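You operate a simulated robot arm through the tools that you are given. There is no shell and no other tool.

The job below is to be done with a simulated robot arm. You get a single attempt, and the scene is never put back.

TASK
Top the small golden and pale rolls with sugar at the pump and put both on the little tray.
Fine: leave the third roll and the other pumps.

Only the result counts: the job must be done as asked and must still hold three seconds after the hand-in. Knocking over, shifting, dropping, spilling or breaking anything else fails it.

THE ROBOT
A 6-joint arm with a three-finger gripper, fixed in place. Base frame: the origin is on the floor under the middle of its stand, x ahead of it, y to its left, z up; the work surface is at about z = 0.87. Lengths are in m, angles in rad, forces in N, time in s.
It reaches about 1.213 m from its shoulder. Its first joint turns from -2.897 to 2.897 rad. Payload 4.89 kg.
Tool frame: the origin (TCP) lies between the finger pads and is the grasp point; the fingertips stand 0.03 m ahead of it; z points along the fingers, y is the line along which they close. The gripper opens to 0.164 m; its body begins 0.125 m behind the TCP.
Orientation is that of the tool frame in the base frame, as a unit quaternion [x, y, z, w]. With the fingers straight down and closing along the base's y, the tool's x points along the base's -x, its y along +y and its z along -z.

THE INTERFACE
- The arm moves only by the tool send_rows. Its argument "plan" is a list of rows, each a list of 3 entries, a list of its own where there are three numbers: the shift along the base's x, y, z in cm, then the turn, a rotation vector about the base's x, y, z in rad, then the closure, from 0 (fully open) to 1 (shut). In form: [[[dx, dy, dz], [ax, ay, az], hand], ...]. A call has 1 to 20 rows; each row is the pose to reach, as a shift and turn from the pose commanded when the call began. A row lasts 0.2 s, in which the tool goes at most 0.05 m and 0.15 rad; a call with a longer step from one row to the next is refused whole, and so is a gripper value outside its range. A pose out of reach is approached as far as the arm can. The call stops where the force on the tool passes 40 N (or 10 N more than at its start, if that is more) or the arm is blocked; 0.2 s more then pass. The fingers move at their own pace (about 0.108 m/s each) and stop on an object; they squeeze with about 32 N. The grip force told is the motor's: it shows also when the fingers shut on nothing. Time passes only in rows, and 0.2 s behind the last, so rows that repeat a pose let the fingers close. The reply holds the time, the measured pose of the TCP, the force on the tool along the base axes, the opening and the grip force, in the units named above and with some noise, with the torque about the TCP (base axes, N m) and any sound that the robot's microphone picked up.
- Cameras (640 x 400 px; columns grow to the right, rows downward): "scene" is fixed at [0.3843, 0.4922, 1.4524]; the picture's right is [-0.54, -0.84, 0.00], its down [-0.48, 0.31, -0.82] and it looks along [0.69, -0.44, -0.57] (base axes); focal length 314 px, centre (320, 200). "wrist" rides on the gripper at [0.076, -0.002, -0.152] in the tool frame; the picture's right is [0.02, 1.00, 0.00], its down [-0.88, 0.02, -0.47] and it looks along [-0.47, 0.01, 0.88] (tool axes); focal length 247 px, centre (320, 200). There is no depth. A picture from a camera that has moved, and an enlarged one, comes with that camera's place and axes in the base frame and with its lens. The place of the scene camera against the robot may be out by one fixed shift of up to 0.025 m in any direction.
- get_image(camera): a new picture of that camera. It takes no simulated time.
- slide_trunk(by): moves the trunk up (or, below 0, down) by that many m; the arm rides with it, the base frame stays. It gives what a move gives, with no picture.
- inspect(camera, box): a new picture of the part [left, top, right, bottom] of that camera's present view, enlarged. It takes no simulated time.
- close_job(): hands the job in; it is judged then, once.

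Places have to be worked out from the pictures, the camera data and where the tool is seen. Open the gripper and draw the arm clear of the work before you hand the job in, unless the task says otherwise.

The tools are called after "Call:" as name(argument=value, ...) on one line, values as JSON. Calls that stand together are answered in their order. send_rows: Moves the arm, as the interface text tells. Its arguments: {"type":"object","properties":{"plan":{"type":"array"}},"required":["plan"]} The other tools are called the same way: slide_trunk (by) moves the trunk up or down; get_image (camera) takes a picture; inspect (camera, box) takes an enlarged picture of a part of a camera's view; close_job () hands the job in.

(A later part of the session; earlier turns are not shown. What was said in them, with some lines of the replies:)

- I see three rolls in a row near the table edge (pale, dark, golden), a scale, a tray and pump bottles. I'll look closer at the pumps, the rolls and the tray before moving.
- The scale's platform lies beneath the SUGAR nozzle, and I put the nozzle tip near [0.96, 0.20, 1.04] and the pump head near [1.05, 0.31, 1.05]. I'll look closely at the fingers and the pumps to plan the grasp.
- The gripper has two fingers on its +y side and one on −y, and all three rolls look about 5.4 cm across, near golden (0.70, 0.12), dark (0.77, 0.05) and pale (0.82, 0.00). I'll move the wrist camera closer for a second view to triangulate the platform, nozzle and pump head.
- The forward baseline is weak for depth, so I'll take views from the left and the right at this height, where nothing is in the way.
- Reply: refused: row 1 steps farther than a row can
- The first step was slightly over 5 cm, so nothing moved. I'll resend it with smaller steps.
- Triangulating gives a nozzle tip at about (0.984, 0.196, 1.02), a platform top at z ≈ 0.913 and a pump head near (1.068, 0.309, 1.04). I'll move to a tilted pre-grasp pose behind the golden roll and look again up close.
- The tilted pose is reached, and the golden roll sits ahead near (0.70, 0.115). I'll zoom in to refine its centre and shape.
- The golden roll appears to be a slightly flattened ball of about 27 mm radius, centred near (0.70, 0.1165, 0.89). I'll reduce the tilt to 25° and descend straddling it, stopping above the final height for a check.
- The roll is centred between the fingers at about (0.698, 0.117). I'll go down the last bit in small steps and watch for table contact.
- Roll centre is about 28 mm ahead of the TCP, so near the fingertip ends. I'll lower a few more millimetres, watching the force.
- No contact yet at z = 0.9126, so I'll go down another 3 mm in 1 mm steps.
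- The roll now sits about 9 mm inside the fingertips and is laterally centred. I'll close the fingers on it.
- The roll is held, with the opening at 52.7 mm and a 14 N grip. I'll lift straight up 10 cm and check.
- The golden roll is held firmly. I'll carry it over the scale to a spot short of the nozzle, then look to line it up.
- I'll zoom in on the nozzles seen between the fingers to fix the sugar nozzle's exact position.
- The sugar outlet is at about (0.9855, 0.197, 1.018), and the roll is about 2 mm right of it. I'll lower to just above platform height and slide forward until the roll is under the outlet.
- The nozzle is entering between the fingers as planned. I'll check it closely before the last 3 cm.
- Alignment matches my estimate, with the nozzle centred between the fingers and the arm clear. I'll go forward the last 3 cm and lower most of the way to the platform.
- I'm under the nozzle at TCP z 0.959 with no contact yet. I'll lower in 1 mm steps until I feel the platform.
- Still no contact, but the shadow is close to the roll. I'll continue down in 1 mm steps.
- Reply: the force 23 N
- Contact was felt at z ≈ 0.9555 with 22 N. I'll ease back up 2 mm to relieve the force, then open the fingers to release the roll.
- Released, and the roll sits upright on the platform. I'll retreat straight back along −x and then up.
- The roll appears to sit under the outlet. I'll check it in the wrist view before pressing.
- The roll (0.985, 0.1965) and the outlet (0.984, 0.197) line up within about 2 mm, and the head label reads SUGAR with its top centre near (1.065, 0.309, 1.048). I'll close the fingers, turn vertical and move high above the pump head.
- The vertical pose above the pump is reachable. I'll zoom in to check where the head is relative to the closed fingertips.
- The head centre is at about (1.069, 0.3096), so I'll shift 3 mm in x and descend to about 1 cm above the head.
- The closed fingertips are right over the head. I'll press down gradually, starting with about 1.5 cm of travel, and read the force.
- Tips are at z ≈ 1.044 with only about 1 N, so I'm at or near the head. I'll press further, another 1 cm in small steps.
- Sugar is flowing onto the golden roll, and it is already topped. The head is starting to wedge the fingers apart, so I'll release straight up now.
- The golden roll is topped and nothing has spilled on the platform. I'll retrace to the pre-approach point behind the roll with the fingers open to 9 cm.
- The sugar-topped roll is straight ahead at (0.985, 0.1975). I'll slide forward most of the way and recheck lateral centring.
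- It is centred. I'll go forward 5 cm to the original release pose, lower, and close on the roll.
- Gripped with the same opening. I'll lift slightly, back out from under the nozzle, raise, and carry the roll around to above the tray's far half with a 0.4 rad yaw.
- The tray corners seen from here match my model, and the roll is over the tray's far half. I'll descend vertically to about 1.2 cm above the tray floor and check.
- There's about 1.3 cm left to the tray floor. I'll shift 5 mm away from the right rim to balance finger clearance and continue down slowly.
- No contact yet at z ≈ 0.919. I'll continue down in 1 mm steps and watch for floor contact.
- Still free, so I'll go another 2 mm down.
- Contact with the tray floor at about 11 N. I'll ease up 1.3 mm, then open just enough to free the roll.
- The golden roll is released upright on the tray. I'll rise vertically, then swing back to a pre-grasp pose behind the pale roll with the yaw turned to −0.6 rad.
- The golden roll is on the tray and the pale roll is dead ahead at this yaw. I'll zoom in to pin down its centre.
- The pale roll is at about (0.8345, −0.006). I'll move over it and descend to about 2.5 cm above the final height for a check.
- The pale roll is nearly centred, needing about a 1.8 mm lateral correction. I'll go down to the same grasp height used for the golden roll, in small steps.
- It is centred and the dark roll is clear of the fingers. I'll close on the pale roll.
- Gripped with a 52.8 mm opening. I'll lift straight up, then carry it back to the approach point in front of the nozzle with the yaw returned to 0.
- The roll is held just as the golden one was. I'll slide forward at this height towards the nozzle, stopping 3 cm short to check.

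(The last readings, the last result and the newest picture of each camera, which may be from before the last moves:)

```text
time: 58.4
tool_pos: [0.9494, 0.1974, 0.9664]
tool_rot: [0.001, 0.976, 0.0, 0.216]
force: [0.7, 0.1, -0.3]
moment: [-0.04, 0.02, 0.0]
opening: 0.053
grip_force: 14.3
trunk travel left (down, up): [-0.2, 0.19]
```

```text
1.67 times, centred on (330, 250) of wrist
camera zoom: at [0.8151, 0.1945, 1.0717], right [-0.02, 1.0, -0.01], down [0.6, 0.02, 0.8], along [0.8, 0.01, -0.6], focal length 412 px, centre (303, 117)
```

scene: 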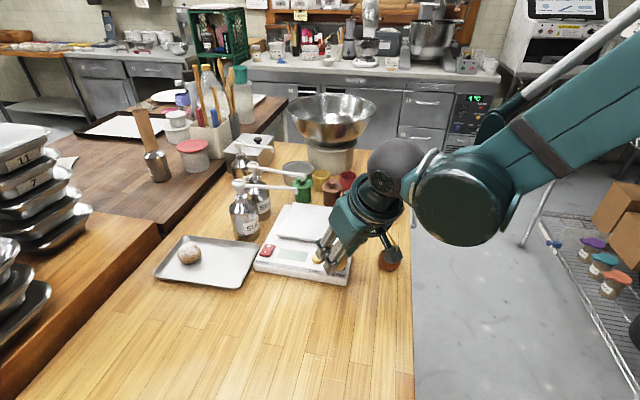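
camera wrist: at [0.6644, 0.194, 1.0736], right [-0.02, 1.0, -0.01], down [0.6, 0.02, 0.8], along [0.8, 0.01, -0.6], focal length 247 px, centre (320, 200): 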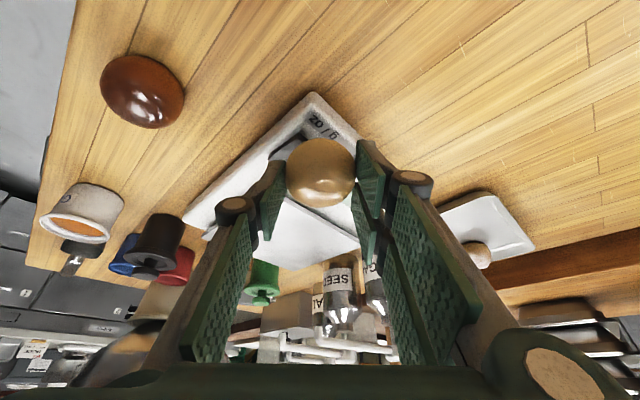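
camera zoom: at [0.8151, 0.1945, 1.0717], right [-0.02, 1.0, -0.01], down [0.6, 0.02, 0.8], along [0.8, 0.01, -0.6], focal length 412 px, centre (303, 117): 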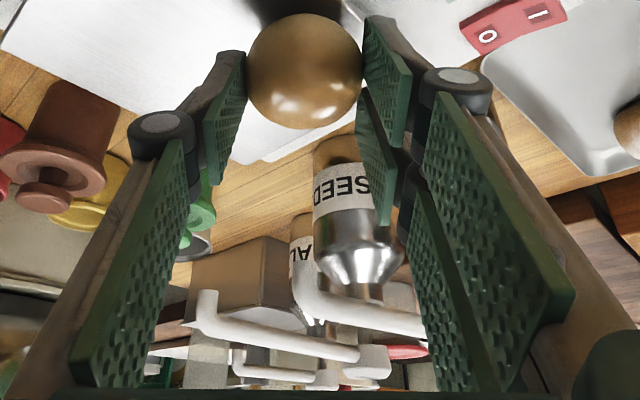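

Same geometry as before, with nozzle and roll both at y ≈ 0.197. I'll go forward the last 3.2 cm and lower partway.

Call:
send_rows(plan=[[[1.6, 0, 0], [0, 0, 0], 0.95], [[3.2, 0, 0], [0, 0, 0], 0.95], [[3.2, 0, 0], [0, 0, 0], 0.95], [[3.2, 0, -0.5], [0, 0, 0], 0.95], [[3.2, 0, -0.7], [0, 0, 0], 0.95], [[3.2, 0, -0.8], [0, 0, 0], 0.95], [[3.2, 0, -0.8], [0, 0, 0], 0.95]])

Call:
inspect(camera="wrist", box=[220, 80, 440, 240])

```text
time: 60.0
tool_pos: [0.9823, 0.1978, 0.9597]
tool_rot: [0.0, 0.976, -0.001, 0.217]
force: [-0.1, 0.4, -0.2]
moment: [0.02, -0.02, 0.01]
opening: 0.0527
grip_force: 14.1
trunk travel left (down, up): [-0.2, 0.19]
```

```text
2.50 times, centred on (330, 160) of wrist
camera zoom: at [0.8481, 0.1957, 1.0654], right [-0.02, 1.0, -0.01], down [0.6, 0.02, 0.8], along [0.8, 0.01, -0.6], focal length 617 px, centre (295, 300)
```

zoom: 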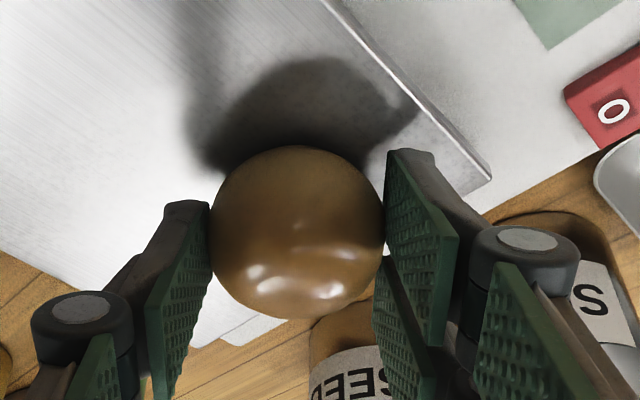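

Commanded z is about 0.960 and there is no contact yet, so I'll continue in 1 mm steps to feel the platform.

Call:
send_rows(plan=[[[0, 0, -0.1], [0, 0, 0], 0.95], [[0, 0, -0.2], [0, 0, 0], 0.95], [[0, 0, -0.2], [0, 0, 0], 0.95]])

```text
time: 60.8
tool_pos: [0.9823, 0.1982, 0.9579]
tool_rot: [0.0, 0.976, -0.001, 0.216]
force: [-0.2, 0.4, -0.8]
moment: [0.02, 0.01, -0.01]
opening: 0.053
grip_force: 13.8
trunk travel left (down, up): [-0.2, 0.19]
```

Still free at 0.958, so I'll take another 1–2 mm.

Call:
send_rows(plan=[[[0, 0, -0.1], [0, 0, 0], 0.95], [[0, 0, -0.1], [0, 0, 0], 0.95]])

```text
time: 61.4
tool_pos: [0.9824, 0.1977, 0.9568]
tool_rot: [0.0, 0.976, 0.0, 0.217]
force: [0.5, 0.1, 0.1]
moment: [0.0, 0.01, -0.01]
opening: 0.0528
grip_force: 14.5
trunk travel left (down, up): [-0.2, 0.19]
```

Call:
send_rows(plan=[[[0, 0, -0.1], [0, 0, 0], 0.95], [[0, 0, -0.1], [0, 0, 0], 0.95]])

```text
time: 62.0
tool_pos: [0.9825, 0.1978, 0.9557]
tool_rot: [0.0, 0.976, 0.0, 0.217]
force: [1.0, 1.0, 5.5]
moment: [0.14, -0.03, 0.0]
opening: 0.0526
grip_force: 14.1
trunk travel left (down, up): [-0.2, 0.19]
```

Contact is felt at 5.5 N. I'll ease up half a millimetre and open the fingers to release.

Call:
send_rows(plan=[[[0, 0, 0.05], [0, 0, 0], 0.95], [[0, 0, 0.05], [0, 0, 0], 0.64], [[0, 0, 0.05], [0, 0, 0], 0.55], [[0, 0, 0.05], [0, 0, 0], 0.45], [[0, 0, 0.05], [0, 0, 0], 0.45]])

Call:
inspect(camera="wrist", box=[220, 80, 440, 240])

Call:
inspect(camera="scene", box=[230, 150, 370, 260])

```text
time: 63.2
tool_pos: [0.9818, 0.1979, 0.9565]
tool_rot: [0.0, 0.976, 0.0, 0.216]
force: [-0.3, 0.5, 0.3]
moment: [0.04, 0.0, -0.01]
opening: 0.0902
grip_force: 0.0
trunk travel left (down, up): [-0.2, 0.19]
```

```text
2.50 times, centred on (330, 160) of wrist
camera zoom: at [0.8483, 0.1961, 1.0628], right [-0.02, 1.0, -0.01], down [0.6, 0.02, 0.8], along [0.8, 0.01, -0.6], focal length 617 px, centre (295, 300)
```

zoom: 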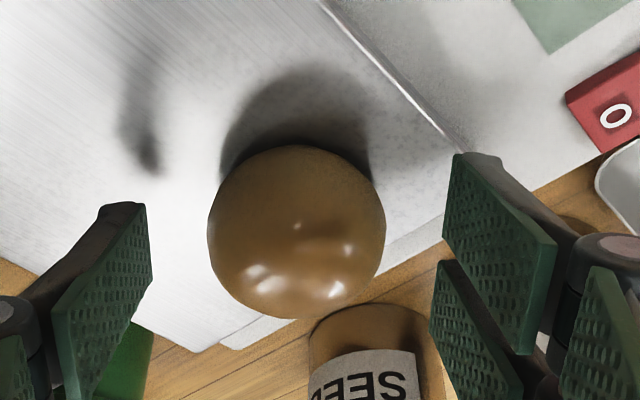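

```text
3.64 times, centred on (300, 205) of scene
camera zoom: at [0.3843, 0.4922, 1.4524], right [-0.54, -0.84, 0.0], down [-0.48, 0.31, -0.82], along [0.69, -0.44, -0.57], focal length 1142 px, centre (393, 182)
```

zoom: 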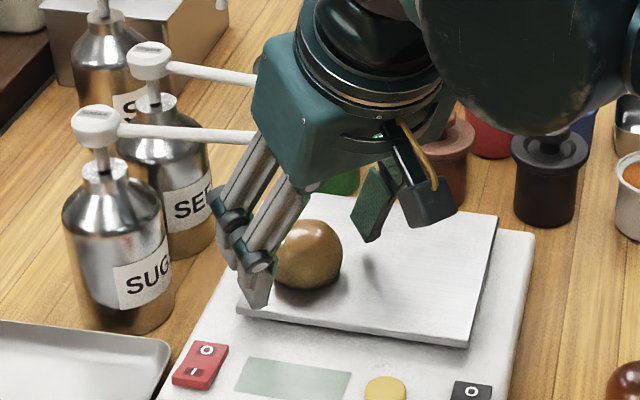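

Released and stable. I'll retreat straight back and up, the same way as before.

Call:
send_rows(plan=[[[-1, 0, 0.4], [0, 0, 0], 0.45], [[-4, 0, 0.6], [0, 0, 0], 0.45], [[-8, 0, 0.8], [0, 0, 0], 0.45], [[-12, 0, 1], [0, 0, 0], 0.45], [[-16, 0, 1.5], [0, 0, 0], 0.45], [[-18.2, 0, 5], [0, 0, 0], 0.45], [[-18.2, 0, 10], [0, 0, 0], 0.45], [[-18.2, 0, 15], [0, 0, 0], 0.45], [[-18.2, 0, 18], [0, 0, 0], 0.45], [[-18.2, 0, 18], [0, 0, 0], 0.45]])

Call:
inspect(camera="wrist", box=[270, 130, 410, 280])

Call:
inspect(camera="scene", box=[220, 150, 360, 260])

```text
time: 65.4
tool_pos: [0.7997, 0.1989, 1.1378]
tool_rot: [0.0, 0.976, 0.0, 0.217]
force: [-0.5, 0.1, 0.4]
moment: [0.05, -0.09, 0.0]
opening: 0.0902
grip_force: 0.0
trunk travel left (down, up): [-0.2, 0.19]
```

```text
2.67 times, centred on (340, 205) of wrist
camera zoom: at [0.6665, 0.1969, 1.243], right [-0.02, 1.0, -0.01], down [0.6, 0.02, 0.8], along [0.8, 0.01, -0.6], focal length 659 px, centre (267, 187)
```

zoom: 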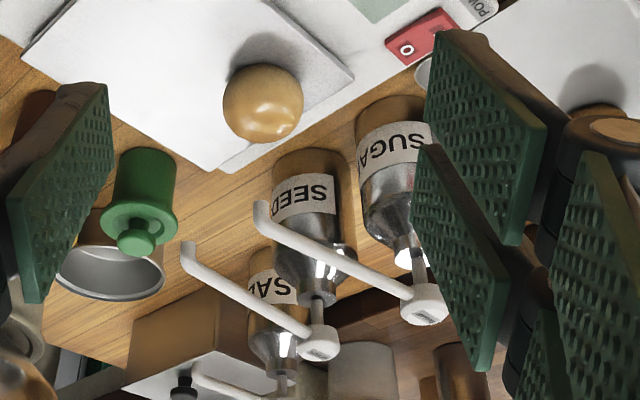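

```text
3.64 times, centred on (290, 205) of scene
camera zoom: at [0.3843, 0.4922, 1.4524], right [-0.54, -0.84, 0.0], down [-0.48, 0.31, -0.82], along [0.69, -0.44, -0.57], focal length 1142 px, centre (429, 182)
```

zoom: 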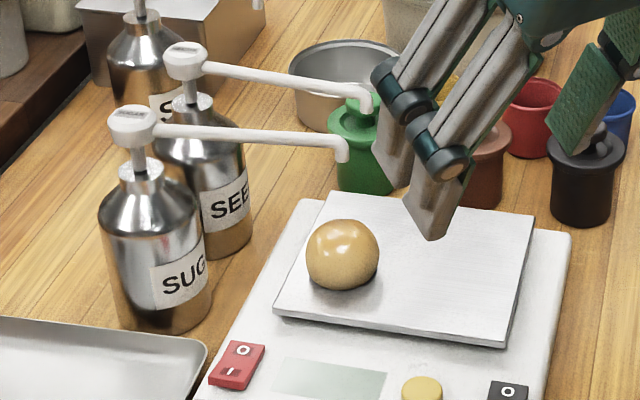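

The pale roll and the outlet line up exactly as they did for the golden one. I'll close the fingers and return to above the sugar head.

Call:
send_rows(plan=[[[0, 0, 4], [0, 0.06, 0], 0.7], [[3, 1.3, 6.3], [0, 0.12, 0], 1], [[7, 3.0, 6.3], [0, 0.18, 0], 1], [[11, 4.7, 6.3], [0, 0.24, 0], 1], [[15, 6.3, 6.3], [0, 0.3, 0], 1], [[19, 8.0, 6.3], [0, 0.36, 0], 1], [[23, 9.7, 6.3], [0, 0.42, 0], 1], [[26.9, 11.2, 6.3], [0, 0.4363, 0], 1], [[26.9, 11.2, 6.3], [0, 0.4363, 0], 1], [[26.9, 11.2, 6.3], [0, 0.4363, 0], 1]])

Call:
inspect(camera="wrist", box=[210, 30, 410, 220])

```text
time: 67.6
tool_pos: [1.0718, 0.3092, 1.1987]
tool_rot: [0.0, 1.0, 0.0, 0.0]
force: [0.5, 0.8, 0.1]
moment: [0.01, 0.03, 0.0]
opening: 0.0
grip_force: 32.0
trunk travel left (down, up): [-0.2, 0.19]
```

```text
2.11 times, centred on (310, 125) of wrist
camera zoom: at [0.9951, 0.3078, 1.3511], right [-0.02, 1.0, 0.0], down [0.88, 0.02, 0.47], along [0.47, 0.01, -0.88], focal length 520 px, centre (341, 358)
```

zoom: 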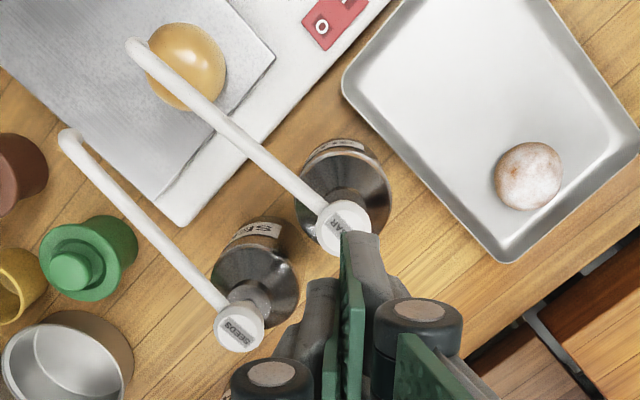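

The head is still centred under the fingertips, and the golden roll shows its sugar top on the tray. I'll descend onto the head.

Call:
send_rows(plan=[[[0, 0, -4], [0, 0, 0], 1], [[0, 0, -8], [0, 0, 0], 1], [[0, 0, -10.5], [0, 0, 0], 1], [[0, 0, -11.5], [0, 0, 0], 1], [[0, 0, -12.1], [0, 0, 0], 1], [[0, 0, -12.6], [0, 0, 0], 1], [[0, 0, -12.6], [0, 0, 0], 1]])

Call:
inspect(camera="wrist", box=[180, 10, 400, 220])

```text
time: 69.2
tool_pos: [1.0699, 0.3089, 1.0747]
tool_rot: [0.0, 1.0, 0.0, -0.001]
force: [-0.5, -0.6, 0.3]
moment: [0.0, 0.02, 0.02]
opening: 0.0
grip_force: 32.0
trunk travel left (down, up): [-0.2, 0.19]
```

```text
1.90 times, centred on (290, 115) of wrist
camera zoom: at [0.9931, 0.3079, 1.2266], right [-0.02, 1.0, 0.0], down [0.88, 0.02, 0.47], along [0.47, 0.01, -0.88], focal length 470 px, centre (377, 362)
```

zoom: 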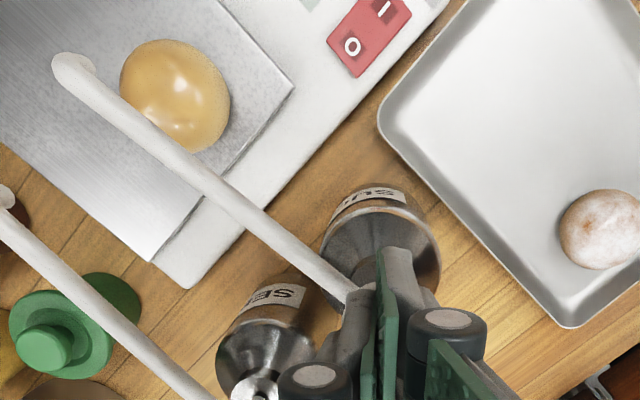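

The tips are just above the head with no load. I'll press down about 1 cm, as I did the first time.

Call:
send_rows(plan=[[[0, 0, -0.3], [0, 0, 0], 1], [[0, 0, -0.6], [0, 0, 0], 1], [[0, 0, -0.98], [0, 0, 0], 1], [[0, 0, -0.98], [0, 0, 0], 1]])

Call:
inspect(camera="scene", box=[190, 130, 330, 250])

Call:
inspect(camera="wrist", box=[180, 10, 400, 220])

```text
time: 70.2
tool_pos: [1.0682, 0.3096, 1.0631]
tool_rot: [0.001, 1.0, 0.0, 0.001]
force: [2.2, 2.8, 7.3]
moment: [0.07, -0.03, 0.02]
opening: 0.0061
grip_force: 45.3
trunk travel left (down, up): [-0.2, 0.19]
```

```text
3.33 times, centred on (260, 190) of scene
camera zoom: at [0.3843, 0.4922, 1.4524], right [-0.54, -0.84, 0.0], down [-0.48, 0.31, -0.82], along [0.69, -0.44, -0.57], focal length 1047 px, centre (520, 233)
```

zoom: 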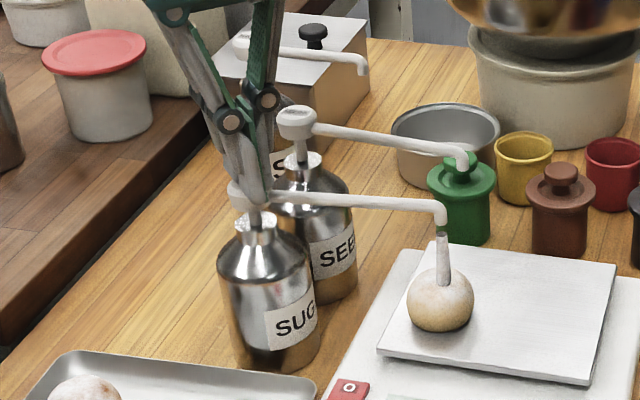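

```text
1.90 times, centred on (290, 115) of wrist
camera zoom: at [0.9923, 0.3076, 1.2161], right [-0.02, 1.0, 0.0], down [0.88, 0.02, 0.47], along [0.47, 0.01, -0.88], focal length 470 px, centre (377, 362)
```

zoom: 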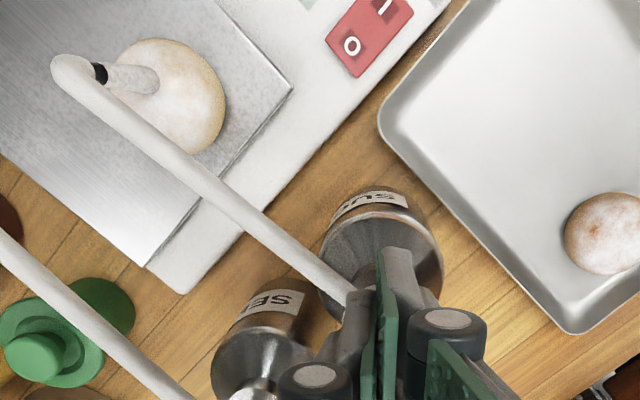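

The sugar is going onto the pale roll. I'll release straight up again.

Call:
send_rows(plan=[[[0, 0, 0.9], [0, 0, 0], 1], [[0, 0, 2.4], [0, 0, 0], 1], [[0, 0, 5], [0, 0, 0], 1], [[0, 0, 9], [0, 0, 0], 1], [[0, 0, 13.6], [0, 0, 0], 1], [[0, 0, 13.6], [0, 0, 0], 1]])

Call:
inspect(camera="scene", box=[190, 130, 330, 250])

Call:
inspect(camera="wrist", box=[180, 10, 400, 220])

```text
time: 71.6
tool_pos: [1.0695, 0.3082, 1.1998]
tool_rot: [0.0, 1.0, 0.0, -0.001]
force: [-1.2, -0.9, 1.1]
moment: [0.02, -0.12, 0.01]
opening: 0.0002
grip_force: 45.0
trunk travel left (down, up): [-0.2, 0.19]
```

```text
3.33 times, centred on (260, 190) of scene
camera zoom: at [0.3843, 0.4922, 1.4524], right [-0.54, -0.84, 0.0], down [-0.48, 0.31, -0.82], along [0.69, -0.44, -0.57], focal length 1047 px, centre (520, 233)
```

zoom: 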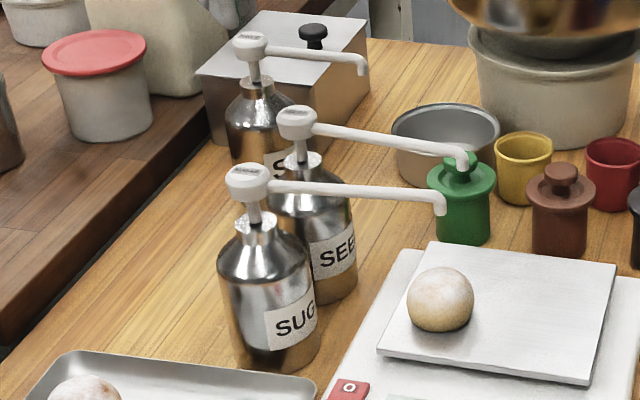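

```text
1.90 times, centred on (290, 115) of wrist
camera zoom: at [0.9917, 0.3065, 1.353], right [-0.02, 1.0, 0.0], down [0.88, 0.02, 0.47], along [0.47, 0.01, -0.88], focal length 470 px, centre (377, 362)
```

zoom: 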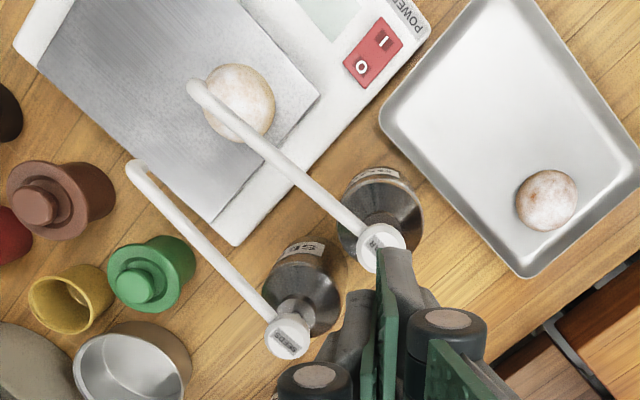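

The pale roll is topped with no spill, and the pump has sprung back. I'll retrace to behind the roll with the fingers open.

Call:
send_rows(plan=[[[-3.6, -1.5, 0], [0, -0.05, 0], 1], [[-8, -3.3, 0], [0, -0.1, 0], 1], [[-12, -5, 0], [0, -0.16, 0], 0.8], [[-16, -6.7, 0], [0, -0.22, 0], 0.6], [[-20, -8.4, 0], [0, -0.28, 0], 0.45], [[-24, -10, 0], [0, -0.34, 0], 0.45], [[-26.9, -11.2, 0], [0, -0.4, 0], 0.45], [[-26.9, -11.2, -3], [0, -0.4363, 0], 0.45], [[-26.9, -11.2, -7], [0, -0.4363, 0], 0.45], [[-26.9, -11.2, -11.5], [0, -0.4363, 0], 0.45], [[-26.9, -11.2, -15.5], [0, -0.4363, 0], 0.45], [[-26.9, -11.2, -19.5], [0, -0.4363, 0], 0.45], [[-26.9, -11.2, -23.2], [0, -0.4363, 0], 0.45], [[-26.9, -11.2, -23.2], [0, -0.4363, 0], 0.45]])

Call:
inspect(camera="wrist", box=[240, 130, 420, 330])

```text
time: 74.6
tool_pos: [0.8005, 0.1968, 0.9668]
tool_rot: [0.0, 0.976, 0.0, 0.216]
force: [0.6, -0.4, -0.2]
moment: [0.01, 0.03, 0.04]
opening: 0.09
grip_force: 0.0
trunk travel left (down, up): [-0.2, 0.19]
```

```text
2.00 times, centred on (330, 230) of wrist
camera zoom: at [0.6666, 0.1947, 1.0726], right [-0.02, 1.0, -0.01], down [0.6, 0.02, 0.8], along [0.8, 0.01, -0.6], focal length 494 px, centre (300, 140)
```

zoom: 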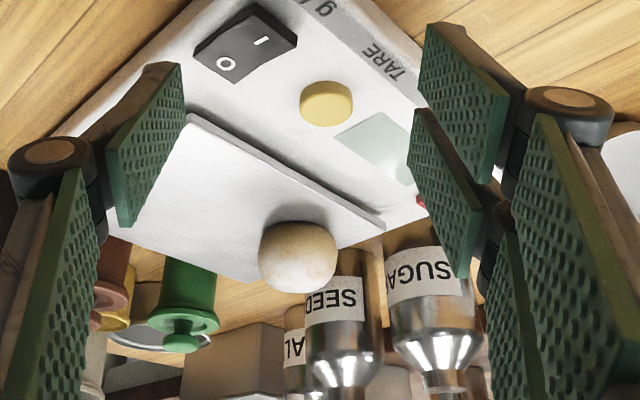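

The pale roll is straight ahead and centred, so I'll slide forward 13 cm and check.

Call:
send_rows(plan=[[[3, 0, 0], [0, 0, 0], 0.45], [[7, 0, 0], [0, 0, 0], 0.45], [[11, 0, -0.2], [0, 0, 0], 0.45], [[13, 0, -0.4], [0, 0, 0], 0.45], [[13, 0, -0.4], [0, 0, 0], 0.45]])

Call:
inspect(camera="wrist", box=[220, 100, 440, 320])

```text
time: 75.8
tool_pos: [0.932, 0.198, 0.9644]
tool_rot: [0.0, 0.976, 0.0, 0.216]
force: [0.2, -0.2, -0.7]
moment: [0.03, 0.04, 0.02]
opening: 0.0901
grip_force: 0.2
trunk travel left (down, up): [-0.2, 0.19]
```

```text
1.82 times, centred on (330, 210) of wrist
camera zoom: at [0.7977, 0.1961, 1.0688], right [-0.02, 1.0, -0.01], down [0.6, 0.02, 0.8], along [0.8, 0.01, -0.6], focal length 449 px, centre (302, 182)
```

zoom: 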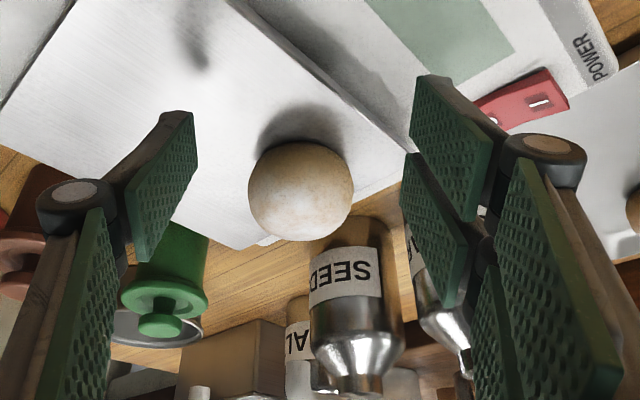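

It is centred. I'll go forward to the release pose, lower, and grip.

Call:
send_rows(plan=[[[2.6, 0, 0], [0, 0, 0], 0.45], [[5.1, 0, 0], [0, 0, 0], 0.45], [[5.1, 0, -0.4], [0, 0, 0], 0.45], [[5.1, 0, -0.72], [0, 0, 0], 0.45], [[5.1, 0, -0.72], [0, 0, 0], 0.45], [[5.1, 0, -0.72], [0, 0, 0], 0.6], [[5.1, 0, -0.72], [0, 0, 0], 0.8], [[5.1, 0, -0.72], [0, 0, 0], 0.9], [[5.1, 0, -0.72], [0, 0, 0], 0.95], [[5.1, 0, -0.72], [0, 0, 0], 0.95]])

Call:
inspect(camera="wrist", box=[220, 80, 440, 280])

```text
time: 78.0
tool_pos: [0.9819, 0.1984, 0.9568]
tool_rot: [0.0, 0.976, 0.0, 0.217]
force: [0.6, -0.6, 0.0]
moment: [-0.01, -0.02, -0.01]
opening: 0.0525
grip_force: 13.8
trunk travel left (down, up): [-0.2, 0.19]
```

```text
2.00 times, centred on (330, 180) of wrist
camera zoom: at [0.8474, 0.1958, 1.0618], right [-0.02, 1.0, -0.01], down [0.6, 0.02, 0.8], along [0.8, 0.01, -0.6], focal length 494 px, centre (300, 240)
```

zoom: 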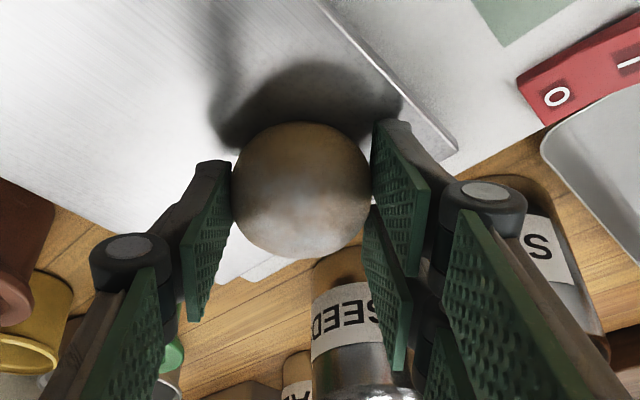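

Gripped. I'll lift, back out from under the nozzle, raise, and carry the roll around to above the tray's near half at (0.99, 0.39).

Call:
send_rows(plan=[[[0, 0, 0.4], [0, 0, 0], 0.95], [[-1, 0, 1.0], [0, 0, 0], 0.95], [[-4, 0, 1.0], [0, 0, 0], 0.95], [[-8, 0, 1.0], [0, 0, 0], 0.95], [[-12, 0, 1.0], [0, 0, 0], 0.95], [[-16, 0, 1.5], [0, 0, 0], 0.95], [[-16, 0, 5], [0, 0, 0], 0.95], [[-16, 0, 9], [0, 0, 0], 0.95], [[-16, 0, 12.5], [0, 0, 0], 0.95], [[-16, 4, 12.5], [0, 0, 0.1], 0.95], [[-16, 8, 12.5], [0, 0, 0.2], 0.95], [[-15.5, 12, 12.5], [0, 0, 0.3], 0.95], [[-14, 16, 12.5], [0, 0, 0.4], 0.95], [[-10.5, 18.5, 12.5], [0, 0, 0.4], 0.95], [[-6.5, 19.3, 12.5], [0, 0, 0.4], 0.95], [[-2.5, 19.5, 12.5], [0, 0, 0.4], 0.95], [[0.7, 19.5, 12.5], [0, 0, 0.4], 0.95], [[0.7, 19.5, 12.5], [0, 0, 0.4], 0.95]])

Call:
get_image(camera="wrist")

Call:
inspect(camera="scene", box=[130, 120, 330, 300])

```text
time: 81.8
tool_pos: [0.9877, 0.3936, 1.0812]
tool_rot: [-0.193, 0.957, 0.043, 0.212]
force: [0.0, 0.0, -0.7]
moment: [-0.04, 0.05, 0.01]
opening: 0.0525
grip_force: 13.7
trunk travel left (down, up): [-0.2, 0.19]
```

```text
taken
camera wrist: at [0.8652, 0.3397, 1.187], right [-0.41, 0.91, -0.01], down [0.54, 0.25, 0.8], along [0.73, 0.32, -0.6], focal length 247 px, centre (320, 200)
```

wrist: 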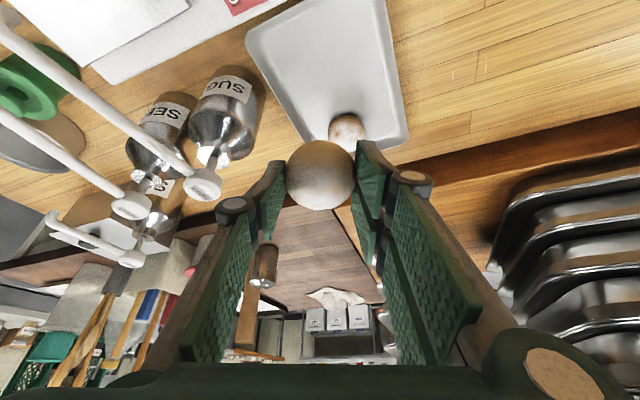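

```text
2.22 times, centred on (230, 210) of scene
camera zoom: at [0.3843, 0.4922, 1.4524], right [-0.54, -0.84, 0.0], down [-0.48, 0.31, -0.82], along [0.69, -0.44, -0.57], focal length 698 px, centre (520, 178)
```

zoom: 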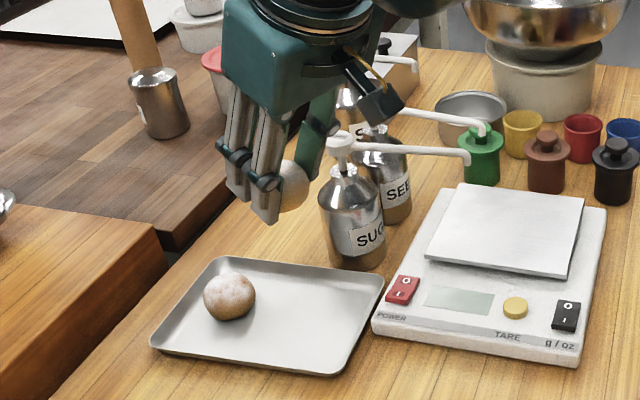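

I'm positioned over the tray's near half, with the golden roll well clear. I'll descend to about 1.4 cm above the floor contact.

Call:
send_rows(plan=[[[0, 0, -4], [0, 0, 0], 0.95], [[0, 0, -8], [0, 0, 0], 0.95], [[0, 0, -11.5], [0, 0, 0], 0.95], [[0, 0, -14], [0, 0, 0], 0.95], [[0, 0, -15.2], [0, 0, 0], 0.95], [[0, 0, -15.2], [0, 0, 0], 0.95]])

Call:
get_image(camera="wrist")

Call:
inspect(camera="scene", box=[130, 160, 290, 300])

```text
time: 83.2
tool_pos: [0.9889, 0.3921, 0.9286]
tool_rot: [-0.194, 0.957, 0.043, 0.212]
force: [0.3, -0.7, -0.2]
moment: [-0.02, 0.03, -0.01]
opening: 0.0526
grip_force: 14.7
trunk travel left (down, up): [-0.2, 0.19]
```

```text
taken
camera wrist: at [0.8665, 0.3387, 1.035], right [-0.41, 0.91, -0.01], down [0.54, 0.25, 0.8], along [0.73, 0.32, -0.6], focal length 247 px, centre (320, 200)
```

wrist: 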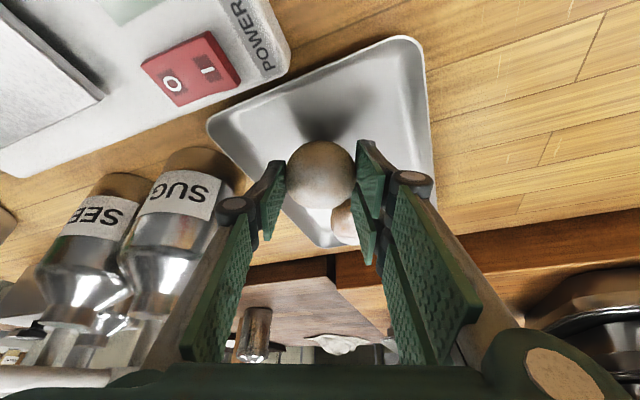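

```text
2.86 times, centred on (210, 230) of scene
camera zoom: at [0.3843, 0.4922, 1.4524], right [-0.54, -0.84, 0.0], down [-0.48, 0.31, -0.82], along [0.69, -0.44, -0.57], focal length 897 px, centre (634, 114)
```

zoom: 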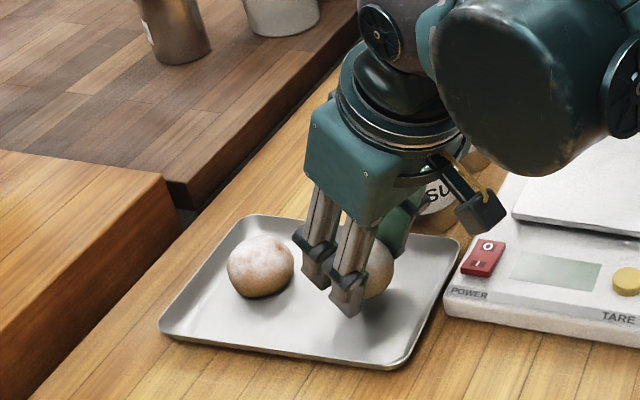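

Clearance to the golden roll looks fine. I'll lower slowly towards the tray floor.

Call:
send_rows(plan=[[[0, 0, -0.5], [0, 0, 0], 0.95], [[0, 0, -0.8], [0, 0, 0], 0.95], [[0, 0, -1.0], [0, 0, 0], 0.95], [[0, 0, -1.1], [0, 0, 0], 0.95], [[0, 0, -1.1], [0, 0, 0], 0.95]])

Call:
inspect(camera="wrist", box=[200, 60, 460, 260])

```text
time: 84.4
tool_pos: [0.9874, 0.3921, 0.9185]
tool_rot: [-0.195, 0.957, 0.043, 0.212]
force: [0.0, 0.2, -0.3]
moment: [0.02, -0.04, 0.02]
opening: 0.0522
grip_force: 14.1
trunk travel left (down, up): [-0.2, 0.19]
```

```text
2.00 times, centred on (330, 160) of wrist
camera zoom: at [0.8656, 0.3387, 1.0245], right [-0.41, 0.91, -0.01], down [0.54, 0.25, 0.8], along [0.73, 0.32, -0.6], focal length 494 px, centre (300, 280)
```

zoom: 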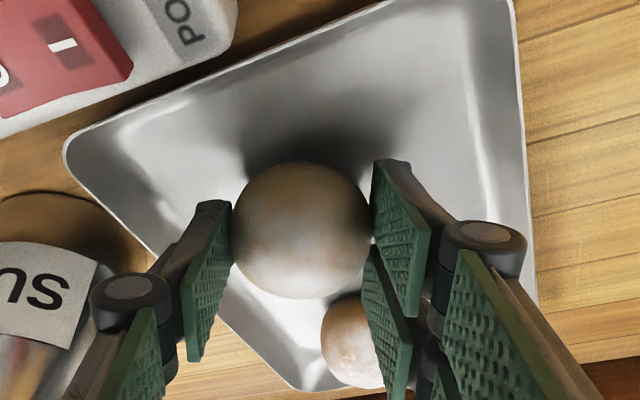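

No contact yet at about 0.9185, so I'll continue in 1 mm steps.

Call:
send_rows(plan=[[[0, 0, -0.1], [0, 0, 0], 0.95], [[0, 0, -0.2], [0, 0, 0], 0.95], [[0, 0, -0.3], [0, 0, 0], 0.95], [[0, 0, -0.3], [0, 0, 0], 0.95]])

```text
time: 85.4
tool_pos: [0.9875, 0.3927, 0.9157]
tool_rot: [-0.194, 0.957, 0.043, 0.212]
force: [-0.1, 0.8, -1.5]
moment: [0.03, 0.0, 0.02]
opening: 0.0525
grip_force: 14.1
trunk travel left (down, up): [-0.2, 0.19]
```

Still no contact, so I'll take one or two more millimetres.

Call:
send_rows(plan=[[[0, 0, -0.1], [0, 0, 0], 0.95], [[0, 0, -0.15], [0, 0, 0], 0.95], [[0, 0, -0.15], [0, 0, 0], 0.95]])

```text
time: 86.2
tool_pos: [0.9879, 0.3933, 0.9142]
tool_rot: [-0.194, 0.957, 0.044, 0.212]
force: [0.6, 0.1, -0.3]
moment: [0.04, 0.02, 0.0]
opening: 0.0525
grip_force: 13.5
trunk travel left (down, up): [-0.2, 0.19]
```

Call:
send_rows(plan=[[[0, 0, -0.1], [0, 0, 0], 0.95], [[0, 0, -0.1], [0, 0, 0], 0.95]])

```text
time: 86.8
tool_pos: [0.987, 0.3922, 0.9145]
tool_rot: [-0.193, 0.957, 0.043, 0.212]
force: [0.1, -0.8, -0.9]
moment: [0.01, 0.0, -0.01]
opening: 0.0526
grip_force: 13.9
trunk travel left (down, up): [-0.2, 0.19]
```

Still free at commanded 0.913, so I'll take one more millimetre.

Call:
send_rows(plan=[[[0, 0, -0.1], [0, 0, 0], 0.95], [[0, 0, -0.1], [0, 0, 0], 0.95]])

Call:
inspect(camera="scene", box=[150, 190, 270, 290])

```text
time: 87.4
tool_pos: [0.9877, 0.3927, 0.9138]
tool_rot: [-0.193, 0.957, 0.043, 0.212]
force: [1.6, 2.9, 9.0]
moment: [0.16, -0.12, -0.02]
opening: 0.0524
grip_force: 14.0
trunk travel left (down, up): [-0.2, 0.19]
```

```text
4.00 times, centred on (210, 240) of scene
camera zoom: at [0.3843, 0.4922, 1.4524], right [-0.54, -0.84, 0.0], down [-0.48, 0.31, -0.82], along [0.69, -0.44, -0.57], focal length 1256 px, centre (760, 40)
```

zoom: 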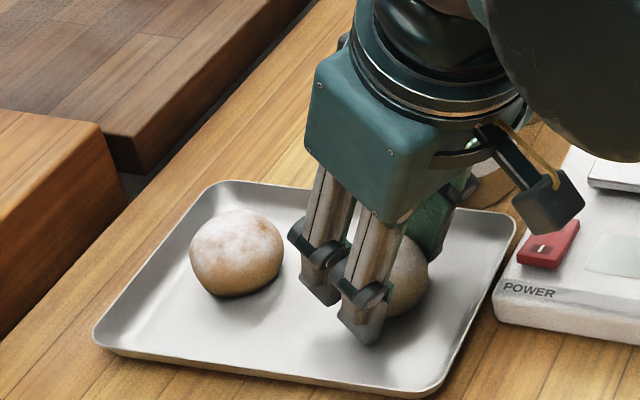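

Floor contact is felt at 9 N. I'll ease up 1 mm and open just enough to free the roll.

Call:
send_rows(plan=[[[0, 0, 0.1], [0, 0, 0], 0.95], [[0, 0, 0.1], [0, 0, 0], 0.95], [[0, 0, 0.1], [0, 0, 0], 0.65], [[0, 0, 0.1], [0, 0, 0], 0.6], [[0, 0, 0.1], [0, 0, 0], 0.58], [[0, 0, 0.1], [0, 0, 0], 0.58]])

Call:
inspect(camera="wrist", box=[200, 60, 460, 260])

Call:
inspect(camera="scene", box=[150, 190, 270, 290])

```text
time: 88.8
tool_pos: [0.9879, 0.3933, 0.9131]
tool_rot: [-0.194, 0.957, 0.044, 0.212]
force: [1.2, -0.9, -0.5]
moment: [0.03, -0.04, 0.0]
opening: 0.0687
grip_force: 0.1
trunk travel left (down, up): [-0.2, 0.19]
```

```text
2.00 times, centred on (330, 160) of wrist
camera zoom: at [0.865, 0.3396, 1.0193], right [-0.41, 0.91, -0.01], down [0.54, 0.25, 0.8], along [0.73, 0.32, -0.6], focal length 494 px, centre (300, 280)
```

zoom: 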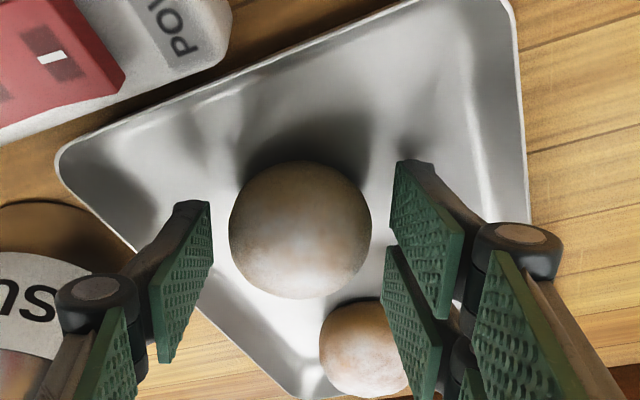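

```text
4.00 times, centred on (210, 240) of scene
camera zoom: at [0.3843, 0.4922, 1.4524], right [-0.54, -0.84, 0.0], down [-0.48, 0.31, -0.82], along [0.69, -0.44, -0.57], focal length 1256 px, centre (760, 40)
```

zoom: 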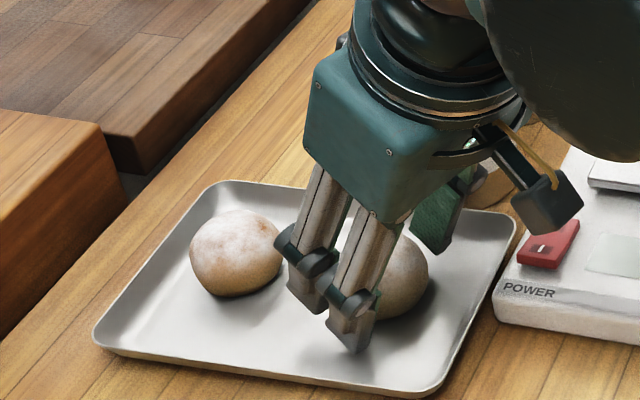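

Both rolls are free on the tray. I'll rise vertically, then withdraw the arm to near its starting place with the gripper opening.

Call:
send_rows(plan=[[[0, 0, 1], [0, 0, 0], 0.58], [[0, 0, 4], [0, 0, 0], 0.58], [[0, 0, 8], [0, 0, 0], 0.58], [[0, 0, 12], [0, 0, 0], 0.58], [[0, 0, 16], [0, 0, 0], 0.58], [[-3, -1, 19], [0, 0, 0], 0.5], [[-7, -2, 21.5], [0, 0, -0.05], 0.3], [[-11, -4, 23], [0, 0, -0.1], 0.1], [[-15, -6, 25], [0, 0, -0.15], 0], [[-19, -8, 27], [0, 0, -0.2], 0], [[-23, -10, 29], [0, 0, -0.25], 0], [[-27, -12, 31], [0, 0, -0.3], 0], [[-30, -14, 33], [0, 0, -0.35], 0], [[-33, -17, 35], [0, 0, -0.4], 0], [[-34.5, -20, 36], [0, 0, -0.4], 0], [[-34.5, -20, 36], [0, 0, -0.4], 0]])

Call:
get_image(camera="scene")

Call:
inspect(camera="scene", box=[150, 190, 290, 300])

Call:
get_image(camera="wrist")

```text
time: 92.2
tool_pos: [0.6409, 0.1907, 1.2726]
tool_rot: [0.0, 0.976, 0.001, 0.216]
force: [-0.9, -0.1, 0.1]
moment: [0.03, -0.14, 0.01]
opening: 0.1639
grip_force: 0.2
trunk travel left (down, up): [-0.2, 0.19]
```

```text
taken
```

scene: 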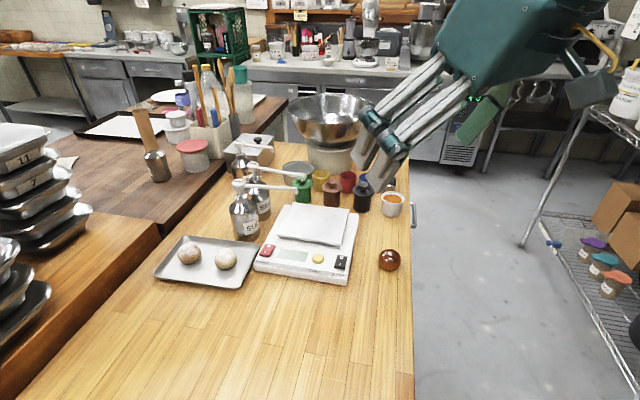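

```text
3.64 times, centred on (220, 245) of scene
camera zoom: at [0.3843, 0.4922, 1.4524], right [-0.54, -0.84, 0.0], down [-0.48, 0.31, -0.82], along [0.69, -0.44, -0.57], focal length 1142 px, centre (684, 36)
```

zoom: 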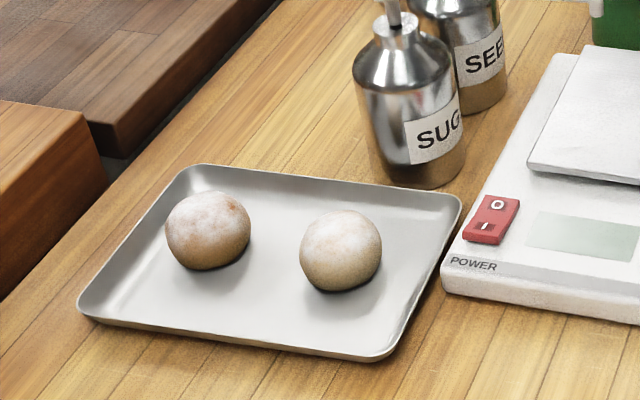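

```text
taken
camera wrist: at [0.5067, 0.1893, 1.3792], right [-0.02, 1.0, -0.01], down [0.6, 0.02, 0.8], along [0.8, 0.01, -0.6], focal length 247 px, centre (320, 200)
```

wrist: 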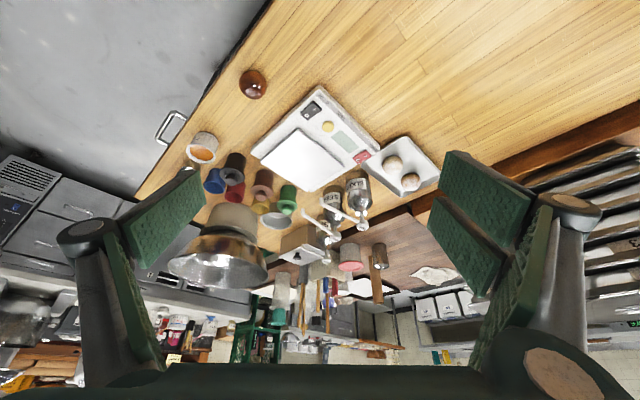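

Both sugar-topped rolls sit on the tray. The dark roll, scale, pumps and cups are where they started, and the gripper is open and clear, so I'm handing in.

Call:
close_job()

```text
The job is handed in.
```

Both the golden and the pale roll are topped with sugar and sitting upright on the little tray, and the job is handed in.

I set each roll on the scale's platform under the SUGAR nozzle and gave it one press of the pump, then moved it to the tray. In the last pictures I saw no spilled sugar. The third (dark) roll, the other pumps, the scale and the cups looked unmoved. The arm is withdrawn with the gripper open. I haven't seen the judge's result.
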